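You operate a simulated robot arm through the tools that you are given. There is no shell and no other tool.

Carry out the task below with a simulated robot arm. There is one attempt and no reset: what you move stays moved.

JOB
Fit the blue sleeve on the upright shaft and get its run-out on the display.
Fine: probe against it, knob round to 1, probe clear again.

Only the result counts: the job must be done as asked and must still hold three seconds after the hand-in. Knocking over, shifting, dropping, spilling or breaking anything else fails it.

ROBOT AND FRAMES
A 7-joint arm with a two-finger parallel gripper, fixed in place. Base frame: the origin is on the floor under the middle of its stand, x ahead of it, y to its left, z up; the work surface is at about z = 800. Readings come in mm, rad, newtons and seconds.
It reaches about 1479 mm from its shoulder. Its first joint turns from -2.897 to 2.897 rad. Payload 4.4 kg.
The tool frame sits at the grasp point between the pads (the TCP): z along the fingers, y along the line on which they close. The tips reach 23 mm beyond it. The gripper opens to 94 mm. The fingers are 38 mm wide and 10 mm thick; the gripper's body (54 by 96 mm) begins 39 mm behind the TCP.
Orientation is that of the tool frame in the base frame, as a unit quaternion [x, y, z, w]. With the fingers straight down and closing along the base's y, the tool's x points along the base's -x, its y along +y and its z along -z.

CONTROLS
- The arm moves only by the tool move_arm. Its argument "moves" is a list of rows, each a list of 7 numbers: the shift along the tool's x, y, z in m, then the turn, a rotation vector about the tool's x, y, z in rad, then the opening in per cent of the stroke, from 0 (shut) to 100 (fully open). In form: [[tx, ty, tz, ax, ay, az, hand], ...]. A call has 1 to 20 rows; each row is the pose to reach, as a shift and turn from the pose commanded when the call began, along the tool's axes at that moment. Each row takes 0.2 s and may step no farther than 50 mm and 0.15 rad from the row before; otherwise, or with a gripper value out of range, the whole call is refused. Where a pose cannot be reached the arm comes as near as it can. A force on the tool above 70 N (or 10 N above the force at the start of the call, whichever is more), or a blocked arm, ends the call early, and 0.2 s more pass. Each finger travels about 72 mm/s and halts on what it meets, pressing with about 40 N; the grip force reading is that of the motor and also rises with nothing between the fingers. The clock runs only during rows and for 0.2 s after the last one: add rows that repeat a pose to give the fingers time. The reply holds the time, the measured pose of the TCP, the force on the tool along the base axes, the opening and the grip force, in the units named above and with some noise, with the torque about the TCP (base axes, N m) and any sound that the robot's microphone picked up.
- Cameras (640 x 400 px; columns grow to the right, rows downward): "scene" is fixed at [399.1, 650.2, 1546.4]; the picture's right is [-0.87, -0.49, 0.00], its down [-0.23, 0.41, -0.88] and it looks along [0.43, -0.77, -0.47] (base axes); focal length 354 px, centre (320, 200). "wrist" rides on the gripper at [86, 16, -75] in the tool frame; the picture's right is [-0.18, 0.98, 0.00], its down [-0.58, -0.11, -0.81] and it looks along [-0.79, -0.15, 0.59] (tool axes); focal length 243 px, centre (320, 200). There is no depth. A picture from a camera that has moved, and an enlarged one, comes with that camera's place and axes in the base frame and with its lens.
- camera(camera): a new picture of that camera. No time passes.
- inspect(camera, box): a new picture of the part [left, top, right, bottom] of that camera's present view, enlarged. No time passes.
- close_job(): hands the job in; it is judged then, once.

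Places have to be worked out from the pictures, the camera data and where the tool is seen. Open the gripper and draw the arm clear of the work before you hand the job in, unless the task says otherwise.

The tools are called after "Request:" as a command line: name --pt "numbers of a row" for each row, then --argument value for the rest, lists and objects as JSON in quotes. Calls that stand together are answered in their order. move_arm: Moves the arm, as the interface text tells. Its arguments: {"type":"object","properties":{"moves":{"type":"array","items":{"type":"array","items":{"type":"number"}}}},"required":["moves"]} The other tools are called the same way: camera (camera) takes a picture; inspect (camera, box) takes an enlarged picture of a part of a camera's view; close_job () hands the job in.

At the start:

```text
time_s: 0.0
tool_pos: [837.7, -150.6, 1192.5]
tcp_rot: [0.0, 1.0, 0.0, 0.001]
contact_force: [0.1, 0.2, 0.3]
moment: [0.03, -0.01, -0.01]
finger_gap: 94.1
finger_force: 0.0
```

scene: 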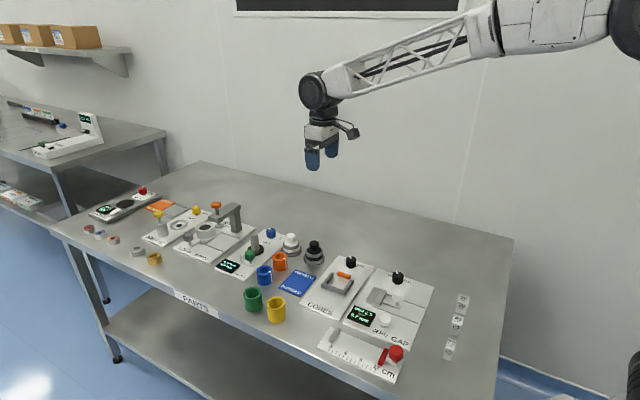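
wrist: 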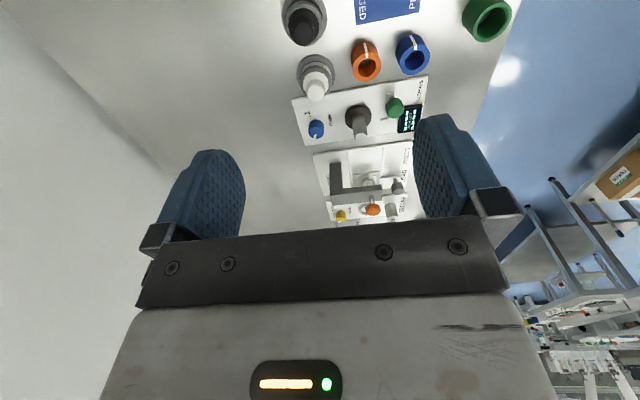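

I'll start by enlarging the region with the shaft fixture and sleeves in both cameras.

Request:
inspect --camera "scene" --box '[200, 210, 340, 300]'

Request:
inspect --camera "wrist" --box '[270, 0, 530, 160]'

Request:
inspect --camera "scene" --box '[80, 170, 440, 390]'

```text
4.44 times, centred on (270, 255) of scene
camera zoom: at [399.1, 650.2, 1546.4], right [-0.87, -0.49, 0.0], down [-0.23, 0.41, -0.88], along [0.43, -0.77, -0.47], focal length 1572 px, centre (542, -44)
```

zoom: 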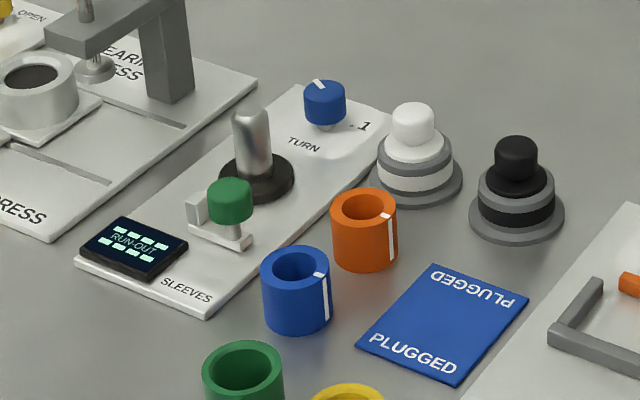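

```text
2.46 times, centred on (400, 80) of wrist
camera zoom: at [751.9, -136.0, 1267.3], right [0.18, 0.98, 0.0], down [0.58, -0.11, 0.81], along [0.79, -0.15, -0.59], focal length 597 px, centre (123, 495)
```

zoom: 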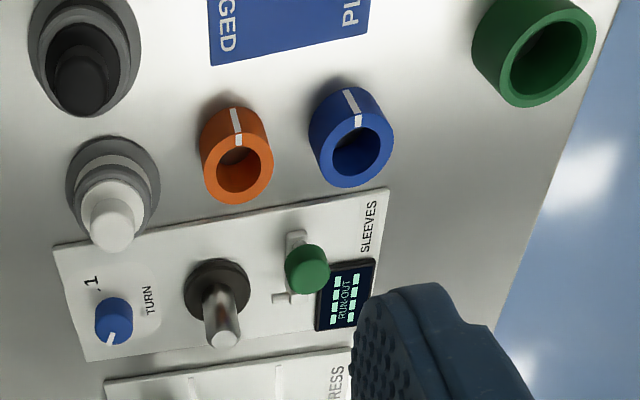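

```text
1.78 times, centred on (260, 280) of scene
camera zoom: at [399.1, 650.2, 1546.4], right [-0.87, -0.49, 0.0], down [-0.23, 0.41, -0.88], along [0.43, -0.77, -0.47], focal length 629 px, centre (427, 58)
```

zoom: 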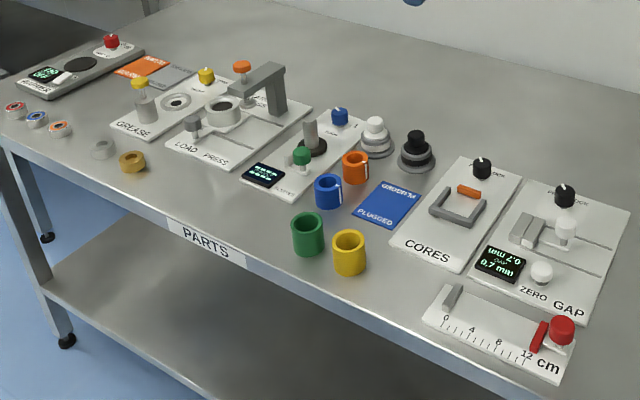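

The blue sleeve seems to stand near (970, -17) and the shaft near (1080, -117). I'll move the hand to a high hover short of the sleeve for a closer wrist view.

Request:
move_arm --pt "-0.018 0.024 0.034 0 0 0 100" --pt "-0.036 0.048 0.068 0 0 0 100" --pt "-0.054 0.072 0.102 0 0 0 100" --pt "-0.072 0.096 0.136 0 0 0 100" --pt "-0.09 0.12 0.16 0 0 0 100" --pt "-0.09 0.12 0.16 0 0 0 100"

Request:
camera --camera "wrist"

Request:
inspect --camera "wrist" --box '[160, 0, 480, 200]'

```text
time_s: 1.4
tool_pos: [928.8, -30.4, 1031.8]
tcp_rot: [0.0, 1.0, 0.0, 0.0]
contact_force: [-0.7, 0.0, -0.8]
moment: [0.01, 0.0, 0.03]
finger_gap: 94.0
finger_force: 0.0
```

```text
taken
camera wrist: at [841.5, -16.6, 1106.5], right [0.18, 0.98, 0.0], down [0.58, -0.11, 0.81], along [0.79, -0.15, -0.59], focal length 243 px, centre (320, 200)
```

wrist: 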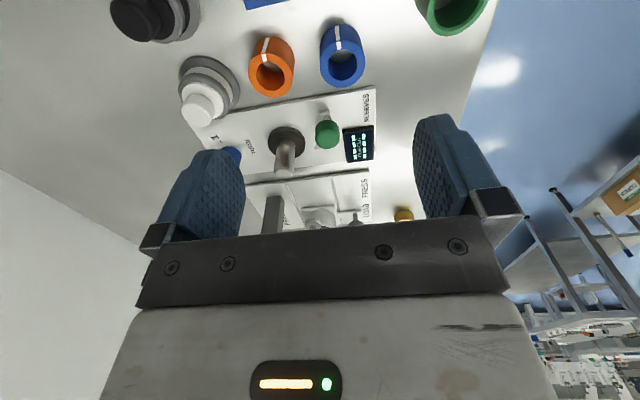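

```text
2.00 times, centred on (320, 100) of wrist
camera zoom: at [841.5, -16.6, 1106.5], right [0.18, 0.98, 0.0], down [0.58, -0.11, 0.81], along [0.79, -0.15, -0.59], focal length 485 px, centre (320, 400)
```

zoom: 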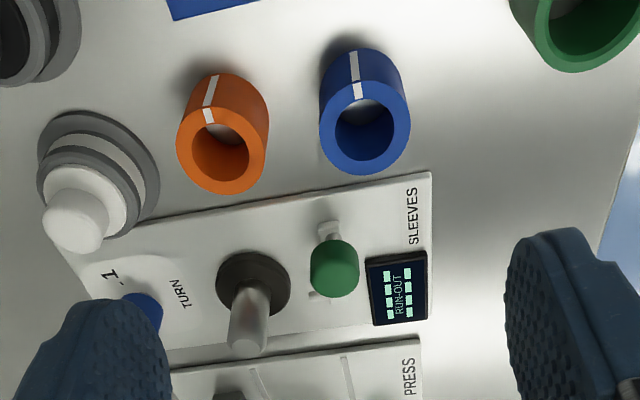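

The bore of the blue sleeve is open to the bench below, and the shaft top is near z=871. I'll come lower and square to the fixture to see the probe slide and the knob marks.

Request:
move_arm --pt "-0.005 -0.02 0.035 0 0 0 100" --pt "-0.01 -0.05 0.07 0 0 0 100" --pt "-0.01 -0.05 0.07 0 0 0 100"

Request:
inspect --camera "wrist" --box '[200, 60, 440, 210]'

Request:
camera --camera "wrist"

Request:
inspect --camera "scene" --box '[212, 220, 292, 270]'

```text
time_s: 2.2
tool_pos: [939.4, -81.7, 963.1]
tcp_rot: [0.0, 1.0, 0.0, 0.0]
contact_force: [0.3, -0.2, 0.8]
moment: [-0.02, 0.02, -0.02]
finger_gap: 93.8
finger_force: 0.0
```

```text
2.67 times, centred on (320, 135) of wrist
camera zoom: at [851.5, -67.1, 1036.6], right [0.18, 0.98, 0.0], down [0.58, -0.11, 0.81], along [0.79, -0.15, -0.59], focal length 647 px, centre (320, 373)
```

zoom: 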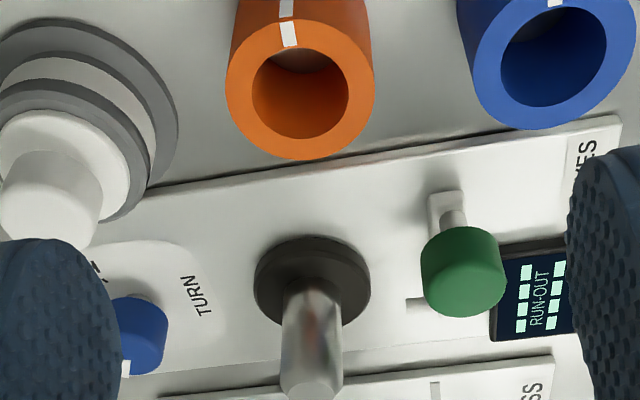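

```text
taken
camera wrist: at [851.5, -67.1, 1036.6], right [0.18, 0.98, 0.0], down [0.58, -0.11, 0.81], along [0.79, -0.15, -0.59], focal length 243 px, centre (320, 200)
```

wrist: 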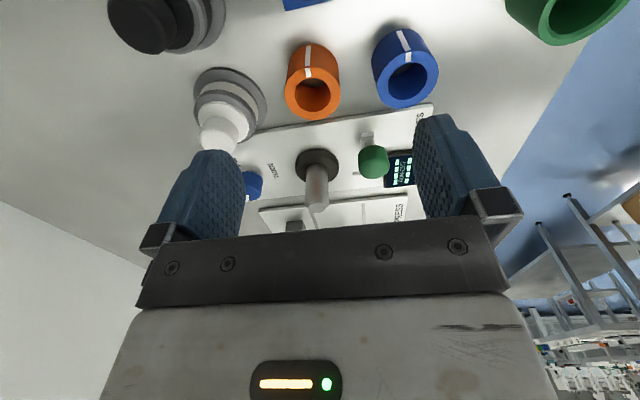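

```text
8.00 times, centred on (252, 245) of scene
camera zoom: at [399.1, 650.2, 1546.4], right [-0.87, -0.49, 0.0], down [-0.23, 0.41, -0.88], along [0.43, -0.77, -0.47], focal length 2830 px, centre (864, -160)
```

zoom: 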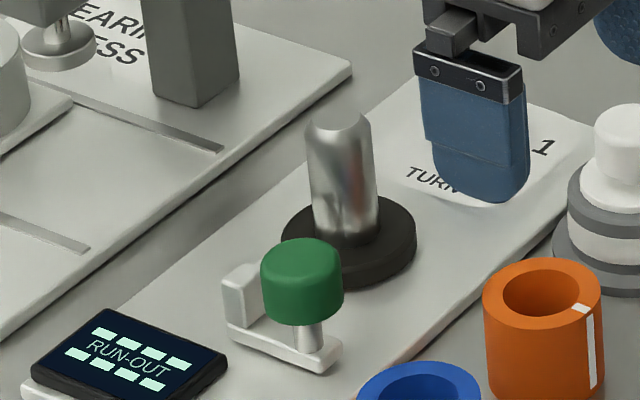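

The probe looks like a bar with an upright contact block in line with the shaft and a green knob post offset towards the robot. Next I'll shift sideways to see the TURN knob and its scale.

Request:
move_arm --pt "-0.005 -0.045 0.0 0 0 0 100" --pt "-0.01 -0.09 0.0 0 0 0 100" --pt "-0.015 -0.115 0.0 0 0 0 100" --pt "-0.015 -0.115 0.0 0 0 0 100"

Request:
inspect --camera "wrist" --box '[240, 90, 420, 210]'

Request:
camera --camera "wrist"

Request:
inspect --camera "scene" --box '[212, 210, 308, 270]'

```text
time_s: 3.2
tool_pos: [953.9, -196.0, 962.1]
tcp_rot: [0.001, 1.0, 0.0, 0.0]
contact_force: [0.5, 0.3, -0.6]
moment: [-0.01, 0.0, 0.0]
finger_gap: 94.2
finger_force: 0.0
```

```text
3.33 times, centred on (330, 150) of wrist
camera zoom: at [866.4, -181.6, 1036.8], right [0.18, 0.98, 0.0], down [0.58, -0.11, 0.81], along [0.79, -0.15, -0.59], focal length 809 px, centre (287, 367)
```

zoom: 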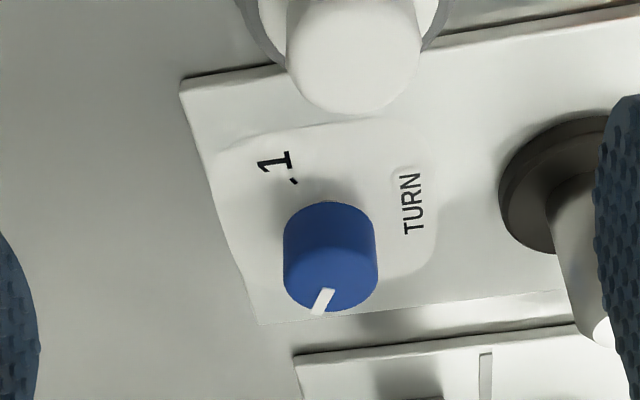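

```text
taken
camera wrist: at [866.4, -181.6, 1036.8], right [0.18, 0.98, 0.0], down [0.58, -0.11, 0.81], along [0.79, -0.15, -0.59], focal length 243 px, centre (320, 200)
```

wrist: 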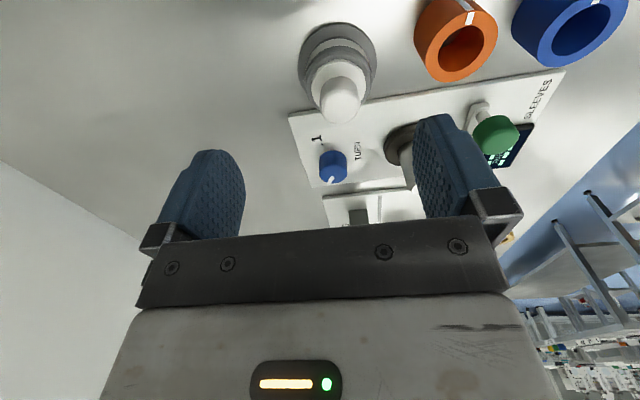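

```text
6.67 times, centred on (260, 240) of scene
camera zoom: at [399.1, 650.2, 1546.4], right [-0.87, -0.49, 0.0], down [-0.23, 0.41, -0.88], along [0.43, -0.77, -0.47], focal length 2358 px, centre (720, -67)
```

zoom: 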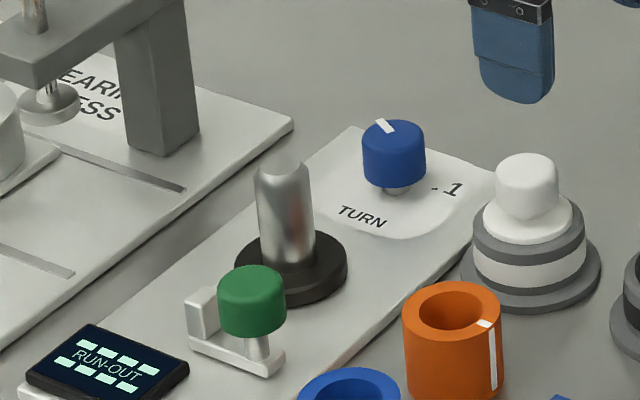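

The TURN knob pointer now points away from the robot, and the "1" tick is on the robot side, roughly 125° away around through -y. I'll hover straight above the blue sleeve to measure it, then above the shaft for a matched comparison.

Request:
move_arm --pt "-0.004 0.045 0.006 0 0 0 100" --pt "-0.008 0.09 0.012 0 0 0 100" --pt "-0.012 0.135 0.018 0 0 0 100" --pt "-0.0141 0.1795 0.022 0 0 0 100" --pt "-0.0141 0.1795 0.022 0 0 0 100"

Request:
inspect --camera "wrist" --box '[240, 10, 400, 110]'

Request:
camera --camera "wrist"

```text
time_s: 4.4
tool_pos: [966.5, -15.3, 939.8]
tcp_rot: [0.0, 1.0, 0.0, 0.0]
contact_force: [0.4, 0.7, -0.3]
moment: [-0.02, -0.01, 0.03]
finger_gap: 94.0
finger_force: 0.0
```

```text
4.00 times, centred on (320, 60) of wrist
camera zoom: at [880.5, -0.3, 1015.0], right [0.18, 0.98, 0.0], down [0.58, -0.11, 0.81], along [0.79, -0.15, -0.59], focal length 970 px, centre (320, 760)
```

zoom: 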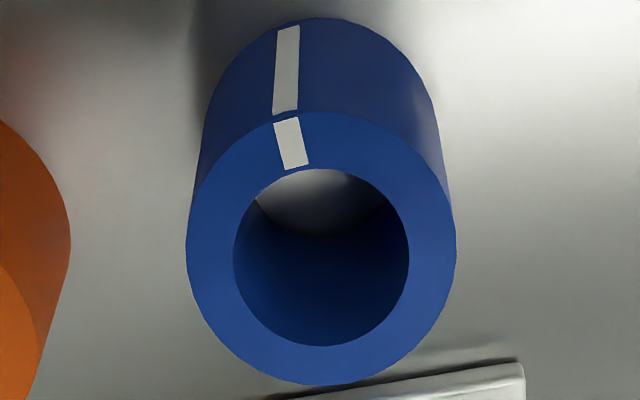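

```text
taken
camera wrist: at [880.5, -0.3, 1015.0], right [0.18, 0.98, 0.0], down [0.58, -0.11, 0.81], along [0.79, -0.15, -0.59], focal length 243 px, centre (320, 200)
```

wrist: 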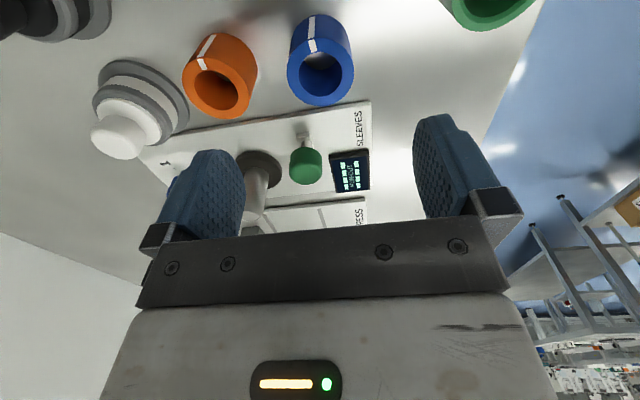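

Sleeve centre fits at about (967, -16), outer radius about 24.5 mm and bore radius about 16 mm, almost exactly under the TCP. Now I'll hover over the shaft at the matching height for the same measurement.

Request:
move_arm --pt "-0.02 -0.02 -0.031 0 0 0 100" --pt "-0.05 -0.048 -0.031 0 0 0 100" --pt "-0.08 -0.075 -0.031 0 0 0 100" --pt "-0.109 -0.098 -0.031 0 0 0 100" --pt "-0.109 -0.098 -0.031 0 0 0 100"

Request:
inspect --camera "wrist" --box '[240, 10, 400, 110]'

Request:
camera --camera "wrist"

```text
time_s: 5.6
tool_pos: [1078.1, -114.6, 970.6]
tcp_rot: [0.0, 1.0, 0.0, 0.0]
contact_force: [0.9, 0.3, 0.5]
moment: [0.01, 0.0, -0.04]
finger_gap: 94.1
finger_force: 0.1
```

```text
4.00 times, centred on (320, 60) of wrist
camera zoom: at [990.1, -99.1, 1045.1], right [0.18, 0.98, 0.0], down [0.58, -0.11, 0.81], along [0.79, -0.15, -0.59], focal length 970 px, centre (320, 760)
```

zoom: 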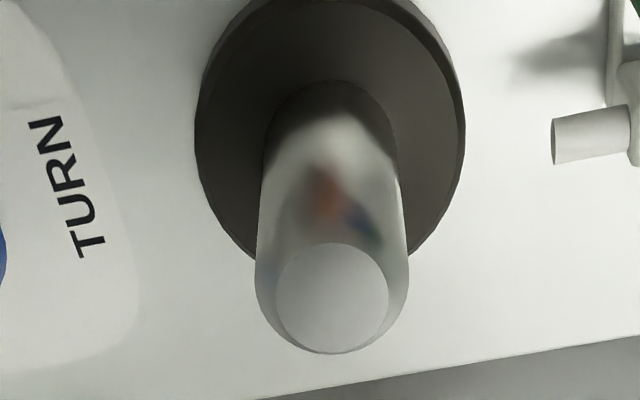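

```text
taken
camera wrist: at [990.1, -99.1, 1045.1], right [0.18, 0.98, 0.0], down [0.58, -0.11, 0.81], along [0.79, -0.15, -0.59], focal length 243 px, centre (320, 200)
```

wrist: 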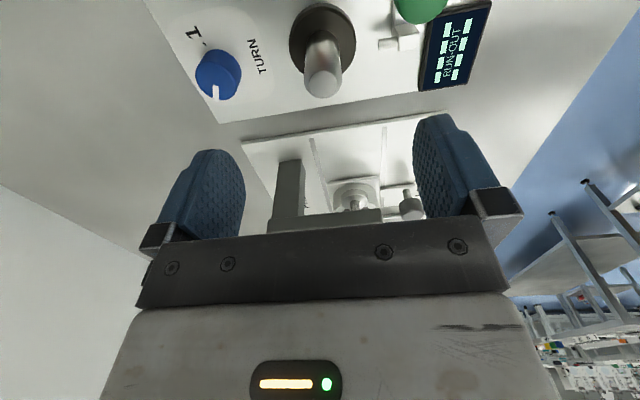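

The shaft is about 28 mm across with a generous chamfer, and the bore is about 32 mm. To fix its axis and height I'll take a shallower second view from further back.

Request:
move_arm --pt "0.036 0.003 0.005 0 0 0 100" --pt "0.072 0.006 0.01 0 0 0 100" --pt "0.107 0.006 0.02 0 0 0 100" --pt "0.107 0.006 0.02 0 0 0 100"

Request:
inspect --camera "wrist" --box '[240, 120, 400, 220]'

Request:
inspect --camera "wrist" --box '[300, 100, 460, 200]'

```text
time_s: 6.6
tool_pos: [969.2, -108.3, 949.5]
tcp_rot: [0.0, 1.0, 0.0, 0.0]
contact_force: [0.4, 0.5, -0.5]
moment: [0.0, 0.02, 0.01]
finger_gap: 94.0
finger_force: 0.1
```

```text
4.00 times, centred on (320, 170) of wrist
camera zoom: at [882.0, -93.7, 1024.9], right [0.18, 0.98, 0.0], down [0.58, -0.11, 0.81], along [0.79, -0.15, -0.59], focal length 970 px, centre (320, 320)
```

zoom: 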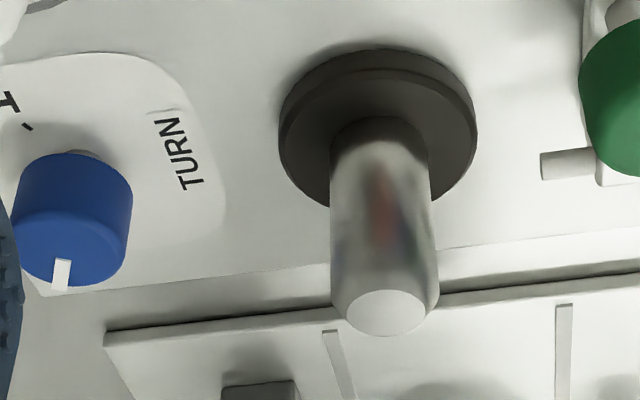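

```text
4.00 times, centred on (380, 150) of wrist
camera zoom: at [882.0, -93.7, 1024.9], right [0.18, 0.98, 0.0], down [0.58, -0.11, 0.81], along [0.79, -0.15, -0.59], focal length 970 px, centre (80, 400)
```

zoom: 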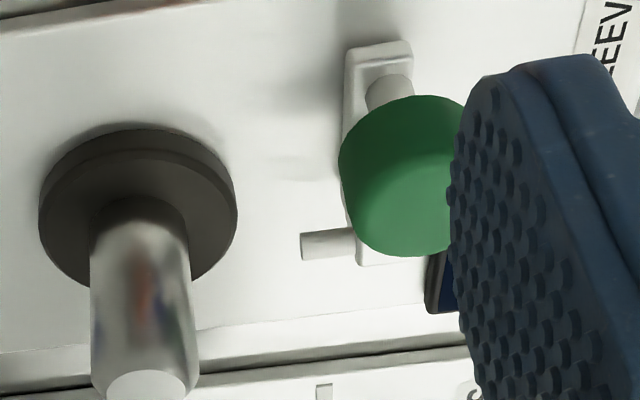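

Triangulation puts the shaft axis at about (1079.4, -113.4) with its top at z≈877 and the disk top at z≈821. I'll return above the blue sleeve with the gripper partly closed (66 mm) so the fingers fit between it and the orange one, then check before descending.

Request:
move_arm --pt "0.001 0.046 0.0 0 0 0 85" --pt "0.002 0.092 0.0 0 0 0 70" --pt "0.002 0.092 0.04 0 0 0 70" --pt "0.002 0.092 0.06 0 0 0 70" --pt "0.002 0.092 0.06 0 0 0 70"

Request:
inspect --camera "wrist" --box '[160, 0, 480, 200]'

Request:
inspect --camera "scene" --box '[212, 220, 308, 280]'

```text
time_s: 7.8
tool_pos: [967.2, -15.8, 891.9]
tcp_rot: [0.001, 1.0, 0.0, 0.0]
contact_force: [0.1, -1.0, 0.5]
moment: [-0.01, 0.02, -0.02]
finger_gap: 65.8
finger_force: 0.1
```

```text
2.00 times, centred on (320, 100) of wrist
camera zoom: at [880.3, -1.6, 965.9], right [0.18, 0.98, 0.0], down [0.58, -0.11, 0.81], along [0.79, -0.15, -0.59], focal length 485 px, centre (320, 400)
```

zoom: 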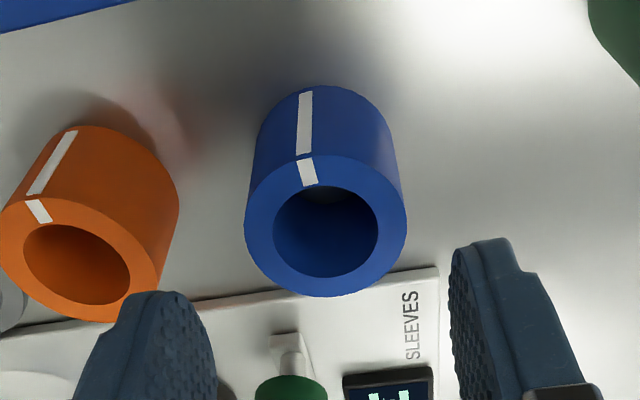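

```text
6.67 times, centred on (260, 250) of scene
camera zoom: at [399.1, 650.2, 1546.4], right [-0.87, -0.49, 0.0], down [-0.23, 0.41, -0.88], along [0.43, -0.77, -0.47], focal length 2358 px, centre (720, -133)
```

zoom: 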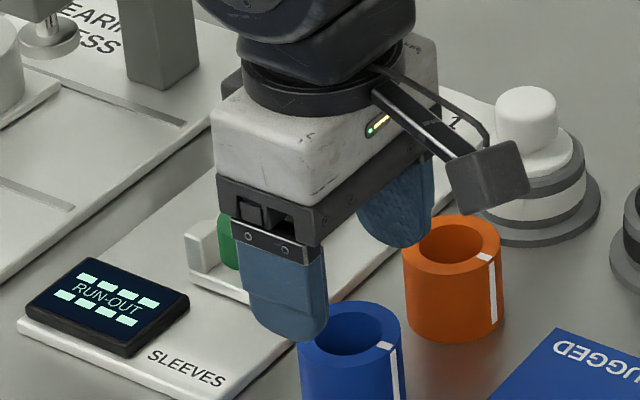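

The sleeve is centred between the fingers and the orange one is clear. I'll descend to about z=831 with the gripper still open.

Request:
move_arm --pt "-0.0003 0.0008 0.02 0 0 0 70" --pt "-0.0003 0.0008 0.04 0 0 0 70" --pt "-0.0003 0.0008 0.06 0 0 0 70" --pt "-0.0003 0.0008 0.06 0 0 0 70"

Request:
camera --camera "wrist"

Request:
inspect --camera "scene" --box '[212, 220, 308, 280]'

```text
time_s: 8.8
tool_pos: [969.1, -15.0, 831.5]
tcp_rot: [0.0, 1.0, 0.0, 0.0]
contact_force: [-0.2, 0.1, -0.1]
moment: [0.01, -0.01, 0.01]
finger_gap: 65.9
finger_force: 0.1
```

```text
taken
camera wrist: at [881.4, -0.5, 906.4], right [0.18, 0.98, 0.0], down [0.58, -0.11, 0.81], along [0.79, -0.15, -0.59], focal length 243 px, centre (320, 200)
```

wrist: 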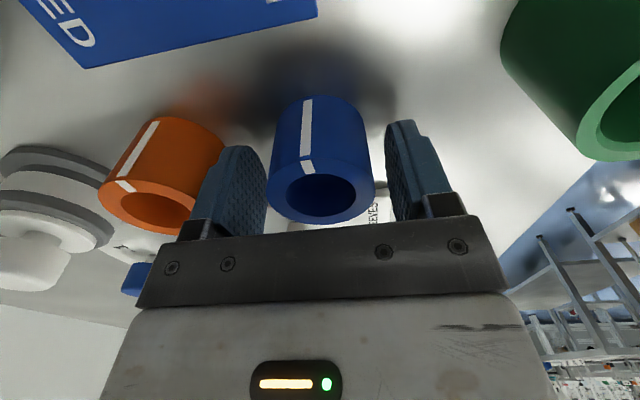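

```text
6.67 times, centred on (260, 250) of scene
camera zoom: at [399.1, 650.2, 1546.4], right [-0.87, -0.49, 0.0], down [-0.23, 0.41, -0.88], along [0.43, -0.77, -0.47], focal length 2358 px, centre (720, -133)
```

zoom: 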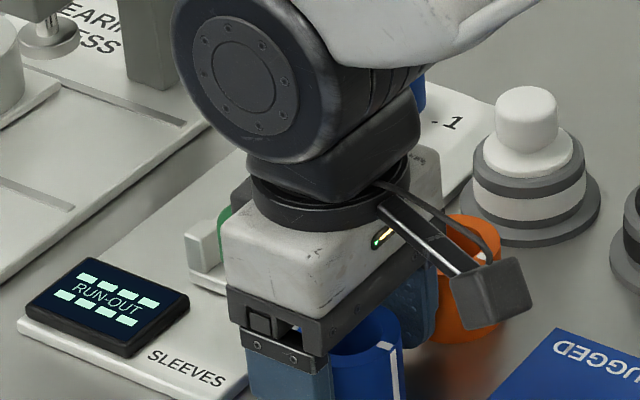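

The fingers straddle the sleeve with clearance to the orange one. I'll close the gripper on it.

Request:
move_arm --pt "0 0 0 0 0 0 58" --pt "0 0 0 0 0 0 40" --pt "0 0 0 0 0 0 30" --pt "0 0 0 0 0 0 30"

Request:
inspect --camera "wrist" --box '[160, 60, 480, 260]'

```text
time_s: 9.8
tool_pos: [968.6, -15.7, 831.6]
tcp_rot: [0.0, 1.0, -0.001, 0.0]
contact_force: [0.2, 1.3, 0.1]
moment: [0.04, -0.02, 0.02]
finger_gap: 46.9
finger_force: 40.2
```

```text
2.00 times, centred on (320, 160) of wrist
camera zoom: at [881.4, -0.5, 906.5], right [0.18, 0.98, 0.0], down [0.58, -0.11, 0.81], along [0.79, -0.15, -0.59], focal length 485 px, centre (320, 280)
```

zoom: 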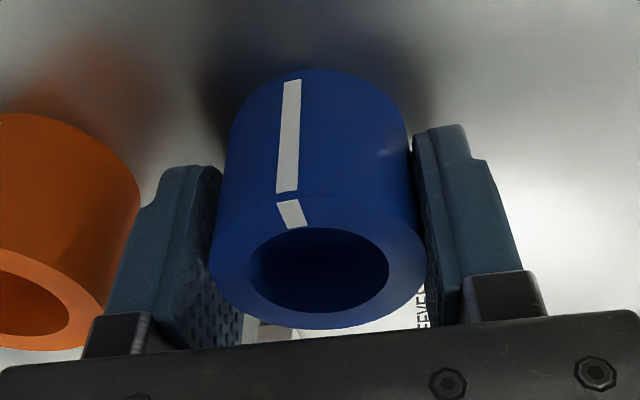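

The sleeve is gripped (46.9 mm, 40 N) and centred on the TCP within about half a millimetre. I'll lift it 105 mm straight up, clear of everything, and carry it to above the shaft.

Request:
move_arm --pt "0 0 -0.02 0 0 0 30" --pt "0 0 -0.05 0 0 0 30" --pt "0 0 -0.08 0 0 0 30" --pt "0 0 -0.105 0 0 0 30" --pt "-0.03 -0.026 -0.105 0 0 0 30" --pt "-0.06 -0.052 -0.105 0 0 0 30" --pt "-0.09 -0.078 -0.105 0 0 0 30" --pt "-0.1122 -0.097 -0.105 0 0 0 30" --pt "-0.1122 -0.097 -0.105 0 0 0 30" --pt "-0.1122 -0.097 -0.105 0 0 0 30"

Request:
camera --camera "wrist"

Request:
inspect --camera "scene" --box '[196, 190, 324, 270]'

```text
time_s: 12.0
tool_pos: [1082.0, -113.4, 936.9]
tcp_rot: [0.0, 1.0, 0.0, 0.0]
contact_force: [-0.6, 1.3, -0.6]
moment: [0.02, 0.0, 0.0]
finger_gap: 28.2
finger_force: 0.1
```

```text
taken
camera wrist: at [994.4, -98.7, 1011.7], right [0.18, 0.98, 0.0], down [0.58, -0.11, 0.81], along [0.79, -0.15, -0.59], focal length 243 px, centre (320, 200)
```

wrist: 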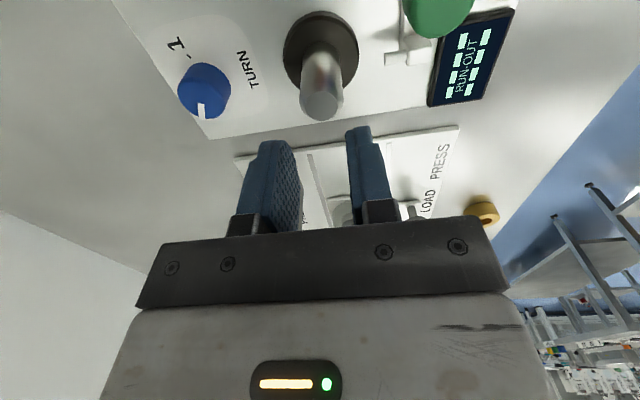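

```text
5.00 times, centred on (260, 230) of scene
camera zoom: at [399.1, 650.2, 1546.4], right [-0.87, -0.49, 0.0], down [-0.23, 0.41, -0.88], along [0.43, -0.77, -0.47], focal length 1769 px, centre (620, 50)
```

zoom: 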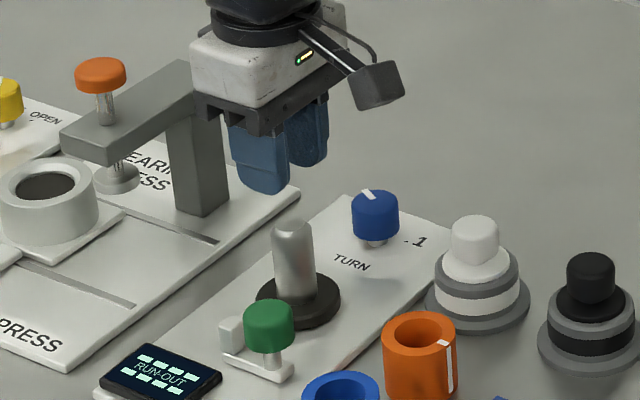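

The sleeve did not come along: the fingers closed to 28 mm with no force, so it slipped out during the lift. I'll check where and how the sleeve stands now.

Request:
inspect --camera "scene" --box '[220, 230, 348, 310]'

Request:
camera --camera "scene"

```text
5.00 times, centred on (284, 270) of scene
camera zoom: at [399.1, 650.2, 1546.4], right [-0.87, -0.49, 0.0], down [-0.23, 0.41, -0.88], along [0.43, -0.77, -0.47], focal length 1769 px, centre (500, -150)
```

zoom: 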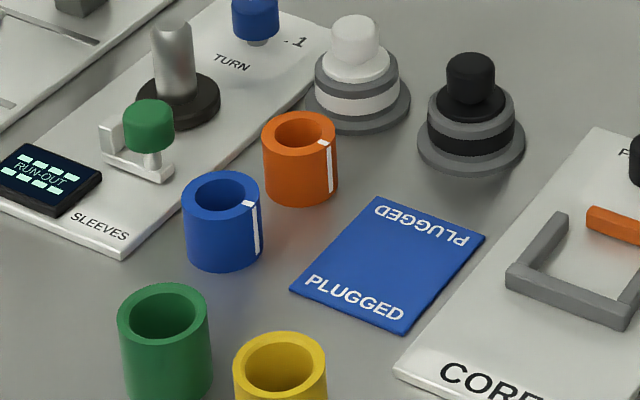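

```text
taken
```

scene: 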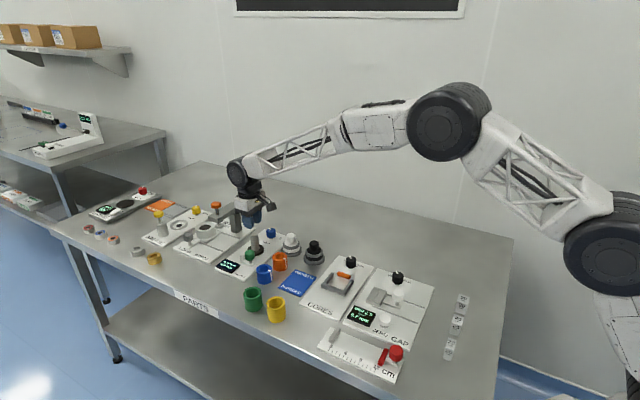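

The blue sleeve is upright, basically where it was, so it slipped right at lift-off; next time I'll lift very slowly. While I'm here I'll use this pose to verify the alignment over the shaft.

Request:
inspect --camera "wrist" --box '[240, 10, 400, 130]'

```text
3.33 times, centred on (320, 70) of wrist
camera zoom: at [994.4, -98.7, 1011.7], right [0.18, 0.98, 0.0], down [0.58, -0.11, 0.81], along [0.79, -0.15, -0.59], focal length 809 px, centre (320, 633)
```

zoom: 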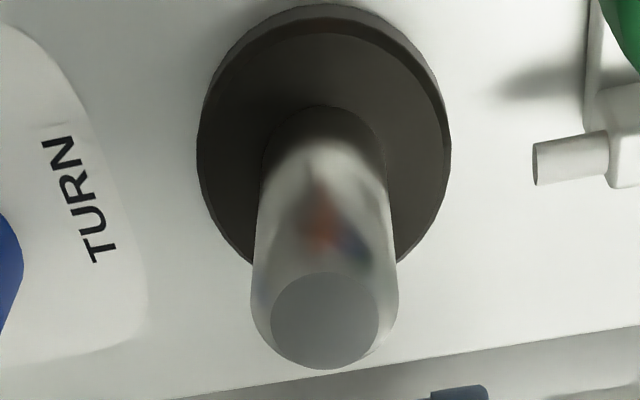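

The shaft axis is within about 1 mm of this pose (about 0.5 mm short in x, 1 mm off in y), which I'll correct. Returning above the sleeve with the gripper opened to 66 mm.

Request:
move_arm --pt "0.03 0.026 0 0 0 0 45" --pt "0.06 0.052 0 0 0 0 60" --pt "0.09 0.078 0 0 0 0 70" --pt "0.1122 0.097 0 0 0 0 70" --pt "0.1122 0.097 0.045 0 0 0 70" --pt "0.1122 0.097 0.045 0 0 0 70"

Request:
inspect --camera "wrist" --box '[160, 0, 480, 200]'

```text
time_s: 13.4
tool_pos: [969.6, -15.9, 890.6]
tcp_rot: [0.0, 1.0, 0.0, 0.001]
contact_force: [0.4, -0.4, 0.4]
moment: [0.04, 0.01, 0.04]
finger_gap: 65.9
finger_force: 0.1
```

```text
2.00 times, centred on (320, 100) of wrist
camera zoom: at [881.8, -0.7, 965.8], right [0.18, 0.98, 0.0], down [0.58, -0.11, 0.81], along [0.79, -0.15, -0.59], focal length 485 px, centre (320, 400)
```

zoom: 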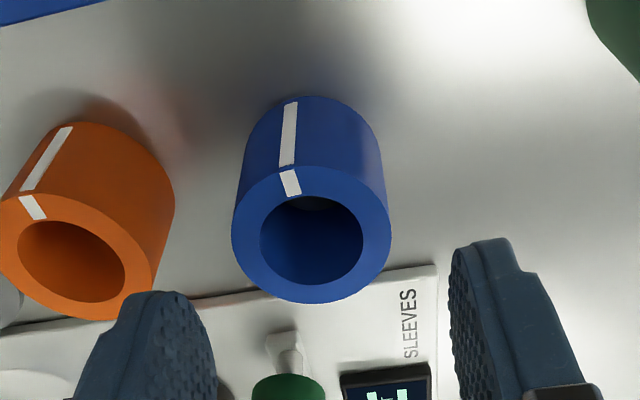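

The sleeve has shifted slightly to about (971, -20), still upright. I'll re-centre on it, narrow the opening to 60 mm, and descend a bit lower than before for a better hold.

Request:
move_arm --pt "-0.0035 -0.003 0.01 0 0 0 64" --pt "-0.0035 -0.003 0.025 0 0 0 64" --pt "-0.0035 -0.003 0.045 0 0 0 64" --pt "-0.0035 -0.003 0.063 0 0 0 64" --pt "-0.0035 -0.003 0.063 0 0 0 64"

Request:
camera --camera "wrist"

```text
time_s: 14.6
tool_pos: [972.3, -18.0, 828.8]
tcp_rot: [0.001, 1.0, 0.0, 0.001]
contact_force: [-0.1, 0.3, 0.3]
moment: [0.0, 0.01, -0.03]
finger_gap: 60.3
finger_force: 0.0
```

```text
taken
camera wrist: at [885.1, -3.7, 903.6], right [0.18, 0.98, 0.0], down [0.58, -0.11, 0.81], along [0.79, -0.15, -0.59], focal length 243 px, centre (320, 200)
```

wrist: 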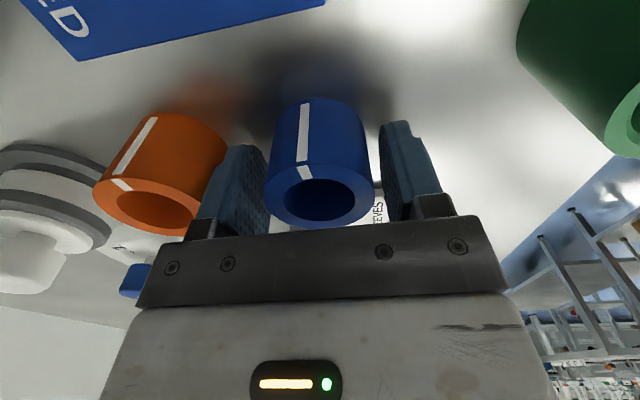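

Well straddled. I'll close fully with time for force to build, then lift by just a few millimetres very slowly and check the gap.

Request:
move_arm --pt "0 0 0 0 0 0 45" --pt "0 0 0 0 0 0 20" --pt "0 0 0 0 0 0 0" --pt "0 0 0 0 0 0 0" --pt "0 0 0 0 0 0 0"

Request:
move_arm --pt "0 0 -0.001 0 0 0 0" --pt "0 0 -0.002 0 0 0 0" --pt "0 0 -0.003 0 0 0 0" --pt "0 0 -0.004 0 0 0 0" --pt "0 0 -0.005 0 0 0 0"

Request:
inspect --camera "wrist" --box '[160, 60, 480, 260]'

```text
time_s: 15.8
tool_pos: [972.9, -18.4, 829.8]
tcp_rot: [0.0, 1.0, 0.0, -0.001]
contact_force: [0.7, -0.8, 1.2]
moment: [0.0, 0.0, -0.02]
finger_gap: 46.8
finger_force: 40.0
```

```text
time_s: 17.0
tool_pos: [971.9, -18.4, 833.0]
tcp_rot: [0.0, 1.0, 0.0, 0.0]
contact_force: [0.0, 0.4, -0.3]
moment: [0.0, -0.03, 0.0]
finger_gap: 46.6
finger_force: 39.6
```

```text
2.00 times, centred on (320, 160) of wrist
camera zoom: at [884.8, -3.5, 908.2], right [0.18, 0.98, 0.0], down [0.58, -0.11, 0.81], along [0.79, -0.15, -0.59], focal length 485 px, centre (320, 280)
```

zoom: 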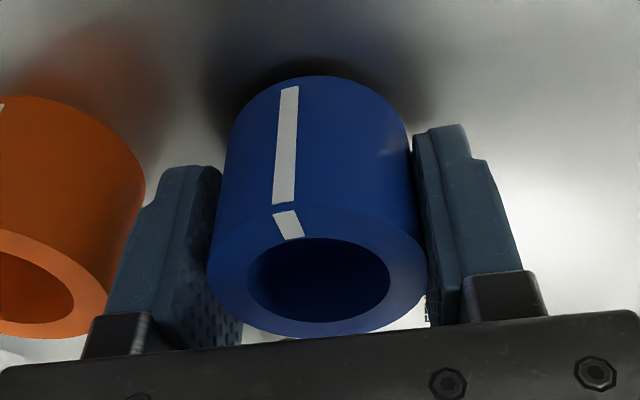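

The sleeve appears to have risen with the fingers this time, and the gap holds at 46.6 mm. I'll keep lifting slowly and watch it.

Request:
move_arm --pt "0 0 -0.0015 0 0 0 0" --pt "0 0 -0.003 0 0 0 0" --pt "0 0 -0.005 0 0 0 0" --pt "0 0 -0.007 0 0 0 0" --pt "0 0 -0.009 0 0 0 0" --pt "0 0 -0.011 0 0 0 0" --pt "0 0 -0.013 0 0 0 0" --pt "0 0 -0.015 0 0 0 0" --pt "0 0 -0.017 0 0 0 0" --pt "0 0 -0.019 0 0 0 0"

Request:
inspect --camera "wrist" --box '[160, 60, 480, 260]'

Request:
inspect --camera "scene" --box '[220, 230, 316, 290]'

```text
time_s: 19.2
tool_pos: [972.8, -18.5, 852.9]
tcp_rot: [0.0, 1.0, 0.0, -0.001]
contact_force: [-0.4, -0.2, -1.0]
moment: [0.01, -0.02, 0.03]
finger_gap: 46.8
finger_force: 40.1
```

```text
2.00 times, centred on (320, 160) of wrist
camera zoom: at [884.8, -3.8, 927.2], right [0.18, 0.98, 0.0], down [0.58, -0.11, 0.81], along [0.79, -0.15, -0.59], focal length 485 px, centre (320, 280)
```

zoom: 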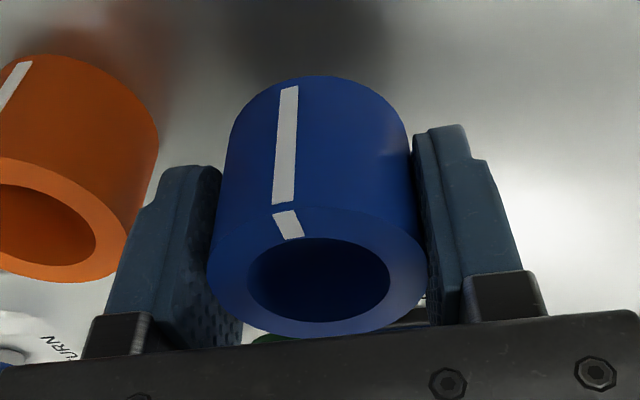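

```text
6.67 times, centred on (268, 260) of scene
camera zoom: at [399.1, 650.2, 1546.4], right [-0.87, -0.49, 0.0], down [-0.23, 0.41, -0.88], along [0.43, -0.77, -0.47], focal length 2358 px, centre (667, -200)
```

zoom: 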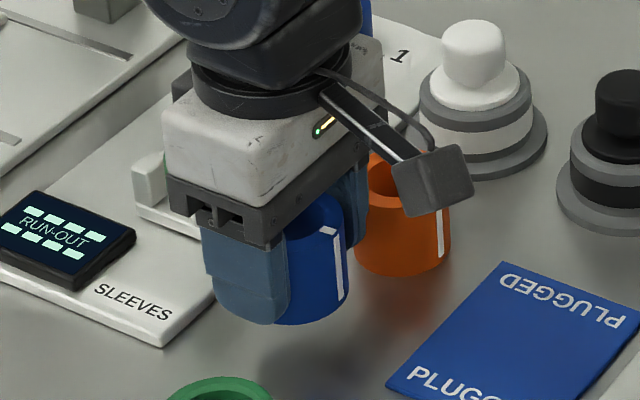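

Now it holds: the sleeve is off the bench with the same seating between the pads. I'll continue lifting at a slow 5 mm per row.

Request:
move_arm --pt "0 0 -0.003 0 0 0 0" --pt "0 0 -0.007 0 0 0 0" --pt "0 0 -0.012 0 0 0 0" --pt "0 0 -0.017 0 0 0 0" --pt "0 0 -0.022 0 0 0 0" --pt "0 0 -0.027 0 0 0 0" --pt "0 0 -0.032 0 0 0 0" --pt "0 0 -0.037 0 0 0 0" --pt "0 0 -0.042 0 0 0 0" --pt "0 0 -0.047 0 0 0 0" --pt "0 0 -0.052 0 0 0 0" --pt "0 0 -0.057 0 0 0 0" --pt "0 0 -0.062 0 0 0 0" --pt "0 0 -0.067 0 0 0 0" --pt "0 0 -0.072 0 0 0 0" --pt "0 0 -0.076 0 0 0 0" --pt "0 0 -0.079 0 0 0 0" --pt "0 0 -0.08 0 0 0 0"

Request:
inspect --camera "wrist" --box '[160, 60, 480, 260]'

```text
time_s: 23.0
tool_pos: [972.5, -17.5, 933.1]
tcp_rot: [-0.001, 1.0, 0.0, 0.0]
contact_force: [0.7, 0.7, -0.9]
moment: [-0.01, 0.01, 0.01]
finger_gap: 46.7
finger_force: 39.9
```

```text
2.00 times, centred on (320, 160) of wrist
camera zoom: at [884.8, -3.5, 1007.3], right [0.18, 0.98, 0.0], down [0.58, -0.11, 0.81], along [0.79, -0.15, -0.59], focal length 485 px, centre (320, 280)
```

zoom: 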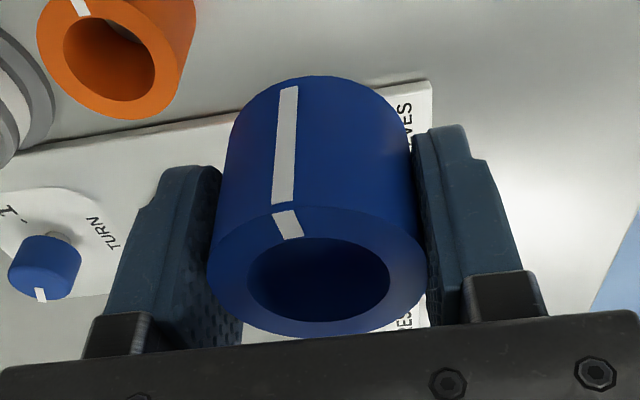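

Held steady. Now the slow lateral carry to directly above the shaft, with the sleeve bottom about 25 mm above the shaft top.

Request:
move_arm --pt "-0.003 -0.0026 0 0 0 0 0" --pt "-0.008 -0.0068 0 0 0 0 0" --pt "-0.015 -0.0128 0 0 0 0 0" --pt "-0.022 -0.0188 0 0 0 0 0" --pt "-0.029 -0.0248 0 0 0 0 0" --pt "-0.036 -0.0307 0 0 0 0 0" --pt "-0.043 -0.0367 0 0 0 0 0" --pt "-0.05 -0.0427 0 0 0 0 0" --pt "-0.057 -0.0487 0 0 0 0 0" --pt "-0.064 -0.0546 0 0 0 0 0" --pt "-0.071 -0.0606 0 0 0 0 0" --pt "-0.078 -0.0666 0 0 0 0 0" --pt "-0.085 -0.0726 0 0 0 0 0" --pt "-0.092 -0.0785 0 0 0 0 0" --pt "-0.099 -0.0845 0 0 0 0 0" --pt "-0.104 -0.0888 0 0 0 0 0" --pt "-0.1075 -0.0918 0 0 0 0 0" --pt "-0.1094 -0.0934 0 0 0 0 0" --pt "-0.1094 -0.0934 0 0 0 0 0"

Request:
camera --camera "wrist"

Request:
inspect --camera "scene" --box '[212, 200, 308, 260]'

```text
time_s: 27.0
tool_pos: [1081.6, -112.2, 933.7]
tcp_rot: [0.0, 1.0, 0.0, 0.0]
contact_force: [0.0, -0.3, 0.4]
moment: [0.01, -0.01, 0.03]
finger_gap: 46.9
finger_force: 40.3
```

```text
taken
camera wrist: at [994.5, -97.3, 1007.4], right [0.18, 0.98, 0.0], down [0.58, -0.11, 0.81], along [0.79, -0.15, -0.59], focal length 243 px, centre (320, 200)
```

wrist: 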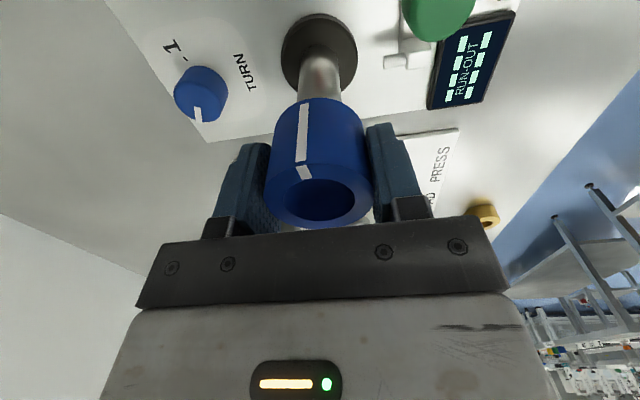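

```text
6.67 times, centred on (260, 230) of scene
camera zoom: at [399.1, 650.2, 1546.4], right [-0.87, -0.49, 0.0], down [-0.23, 0.41, -0.88], along [0.43, -0.77, -0.47], focal length 2358 px, centre (720, 0)
```

zoom: 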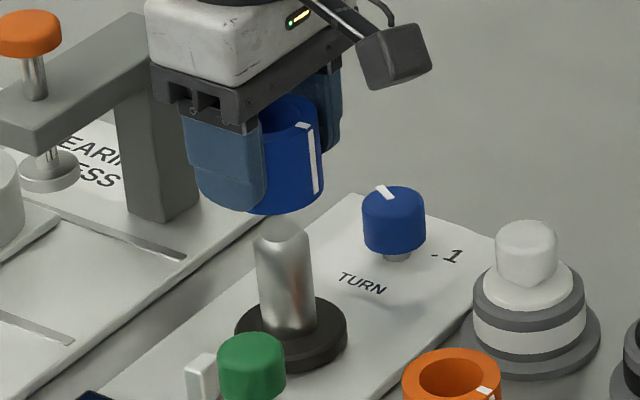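

Alignment over the shaft agrees with the earlier measurement in both cameras. I'll descend slowly, stopping just past where the bore should start over the chamfer, to check forces.

Request:
move_arm --pt "0 0 0.003 0 0 0 0" --pt "0 0 0.007 0 0 0 0" --pt "0 0 0.011 0 0 0 0" --pt "0 0 0.015 0 0 0 0" --pt "0 0 0.019 0 0 0 0" --pt "0 0 0.022 0 0 0 0" --pt "0 0 0.024 0 0 0 0" --pt "0 0 0.026 0 0 0 0" --pt "0 0 0.028 0 0 0 0" --pt "0 0 0.03 0 0 0 0" --pt "0 0 0.032 0 0 0 0" --pt "0 0 0.034 0 0 0 0"

Request:
inspect --camera "wrist" --box '[160, 60, 480, 260]'

Request:
inspect --camera "scene" --box '[212, 200, 308, 260]'

```text
time_s: 29.6
tool_pos: [1079.9, -111.2, 898.8]
tcp_rot: [-0.001, 1.0, -0.001, 0.0]
contact_force: [-0.2, 0.1, -1.0]
moment: [0.03, 0.0, 0.01]
finger_gap: 46.7
finger_force: 39.6
```

```text
2.00 times, centred on (320, 160) of wrist
camera zoom: at [994.0, -97.0, 973.4], right [0.18, 0.98, 0.0], down [0.58, -0.11, 0.81], along [0.79, -0.15, -0.59], focal length 485 px, centre (320, 280)
```

zoom: 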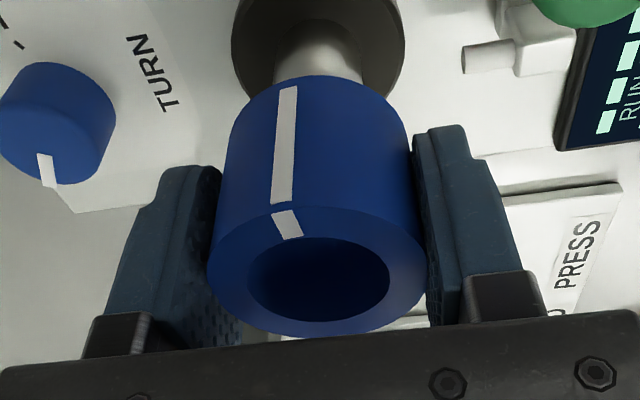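

```text
6.67 times, centred on (260, 230) of scene
camera zoom: at [399.1, 650.2, 1546.4], right [-0.87, -0.49, 0.0], down [-0.23, 0.41, -0.88], along [0.43, -0.77, -0.47], focal length 2358 px, centre (720, 0)
```

zoom: 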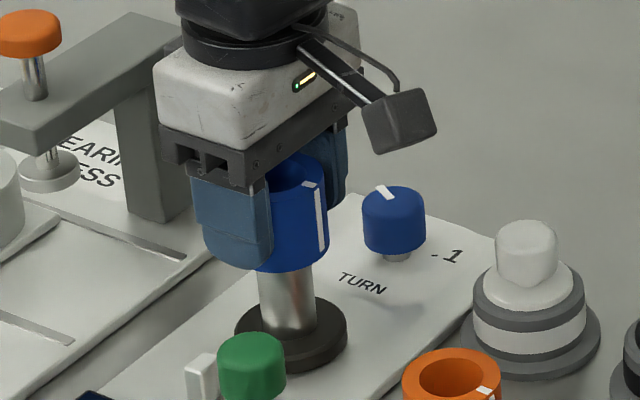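

No contact force with the bore already about 8 mm over the shaft top. I'll continue slowly most of the way down.

Request:
move_arm --pt "0 0 0.002 0 0 0 0" --pt "0 0 0.005 0 0 0 0" --pt "0 0 0.008 0 0 0 0" --pt "0 0 0.011 0 0 0 0" --pt "0 0 0.014 0 0 0 0" --pt "0 0 0.017 0 0 0 0" --pt "0 0 0.02 0 0 0 0" --pt "0 0 0.023 0 0 0 0" --pt "0 0 0.026 0 0 0 0" --pt "0 0 0.029 0 0 0 0" --pt "0 0 0.032 0 0 0 0" --pt "0 0 0.035 0 0 0 0" --pt "0 0 0.038 0 0 0 0" --pt "0 0 0.04 0 0 0 0" --pt "0 0 0.042 0 0 0 0"

Request:
inspect --camera "wrist" --box '[160, 60, 480, 260]'

Request:
inspect --camera "scene" --box '[212, 200, 308, 260]'

```text
time_s: 32.8
tool_pos: [1080.1, -112.0, 855.7]
tcp_rot: [0.0, 1.0, 0.001, 0.001]
contact_force: [-0.4, -0.7, -1.3]
moment: [0.03, 0.03, -0.04]
finger_gap: 46.8
finger_force: 40.0
```

```text
2.00 times, centred on (320, 160) of wrist
camera zoom: at [994.2, -97.0, 931.1], right [0.18, 0.98, 0.0], down [0.58, -0.11, 0.81], along [0.79, -0.15, -0.59], focal length 485 px, centre (320, 280)
```

zoom: 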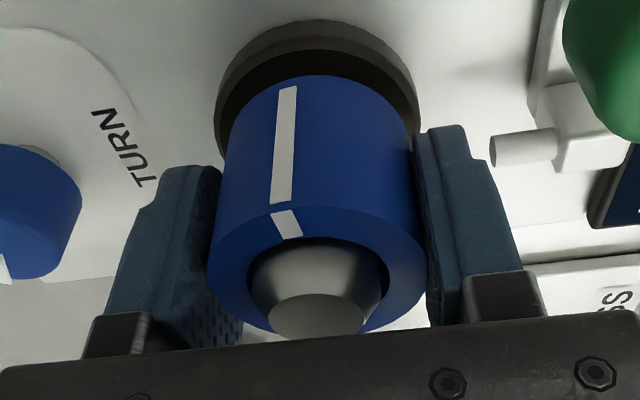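

```text
6.67 times, centred on (260, 230) of scene
camera zoom: at [399.1, 650.2, 1546.4], right [-0.87, -0.49, 0.0], down [-0.23, 0.41, -0.88], along [0.43, -0.77, -0.47], focal length 2358 px, centre (720, 0)
```

zoom: 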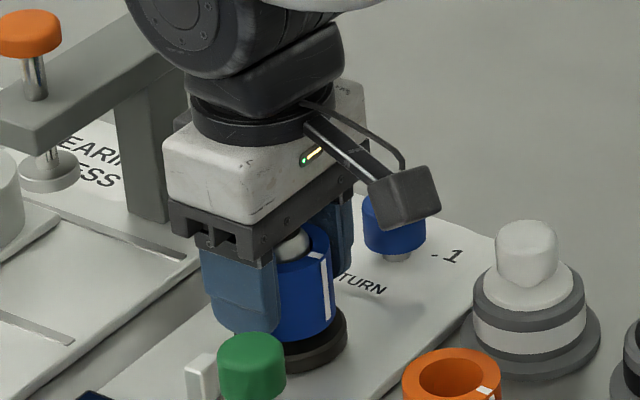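

The shaft is poking through the bore cleanly. I'll lower the last few millimetres at 1 mm per row until it seats.

Request:
move_arm --pt "0 0 0.001 0 0 0 0" --pt "0 0 0.002 0 0 0 0" --pt "0 0 0.003 0 0 0 0" --pt "0 0 0.004 0 0 0 0"

Request:
inspect --camera "wrist" --box '[160, 60, 480, 260]'

Request:
inspect --camera "scene" --box '[228, 215, 276, 245]'

```text
time_s: 33.8
tool_pos: [1081.7, -111.4, 851.9]
tcp_rot: [0.0, 1.0, 0.0, 0.0]
contact_force: [-0.1, -0.1, -1.4]
moment: [-0.05, -0.05, -0.02]
finger_gap: 46.7
finger_force: 40.0
```

```text
2.00 times, centred on (320, 160) of wrist
camera zoom: at [993.8, -97.2, 927.0], right [0.18, 0.98, 0.0], down [0.58, -0.11, 0.81], along [0.79, -0.15, -0.59], focal length 485 px, centre (320, 280)
```

zoom: 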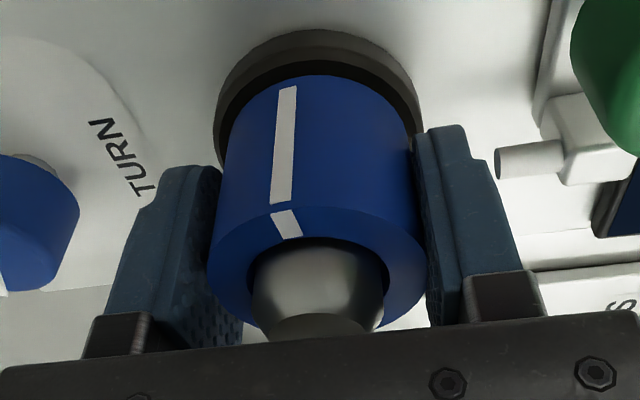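

```text
13.33 times, centred on (252, 230) of scene
camera zoom: at [399.1, 650.2, 1546.4], right [-0.87, -0.49, 0.0], down [-0.23, 0.41, -0.88], along [0.43, -0.77, -0.47], focal length 4717 px, centre (1227, -200)
```

zoom: 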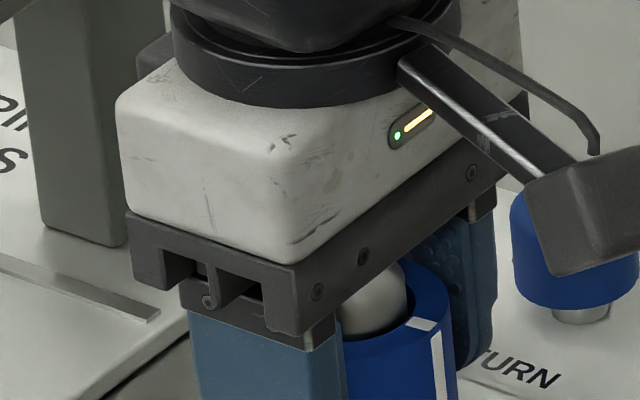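

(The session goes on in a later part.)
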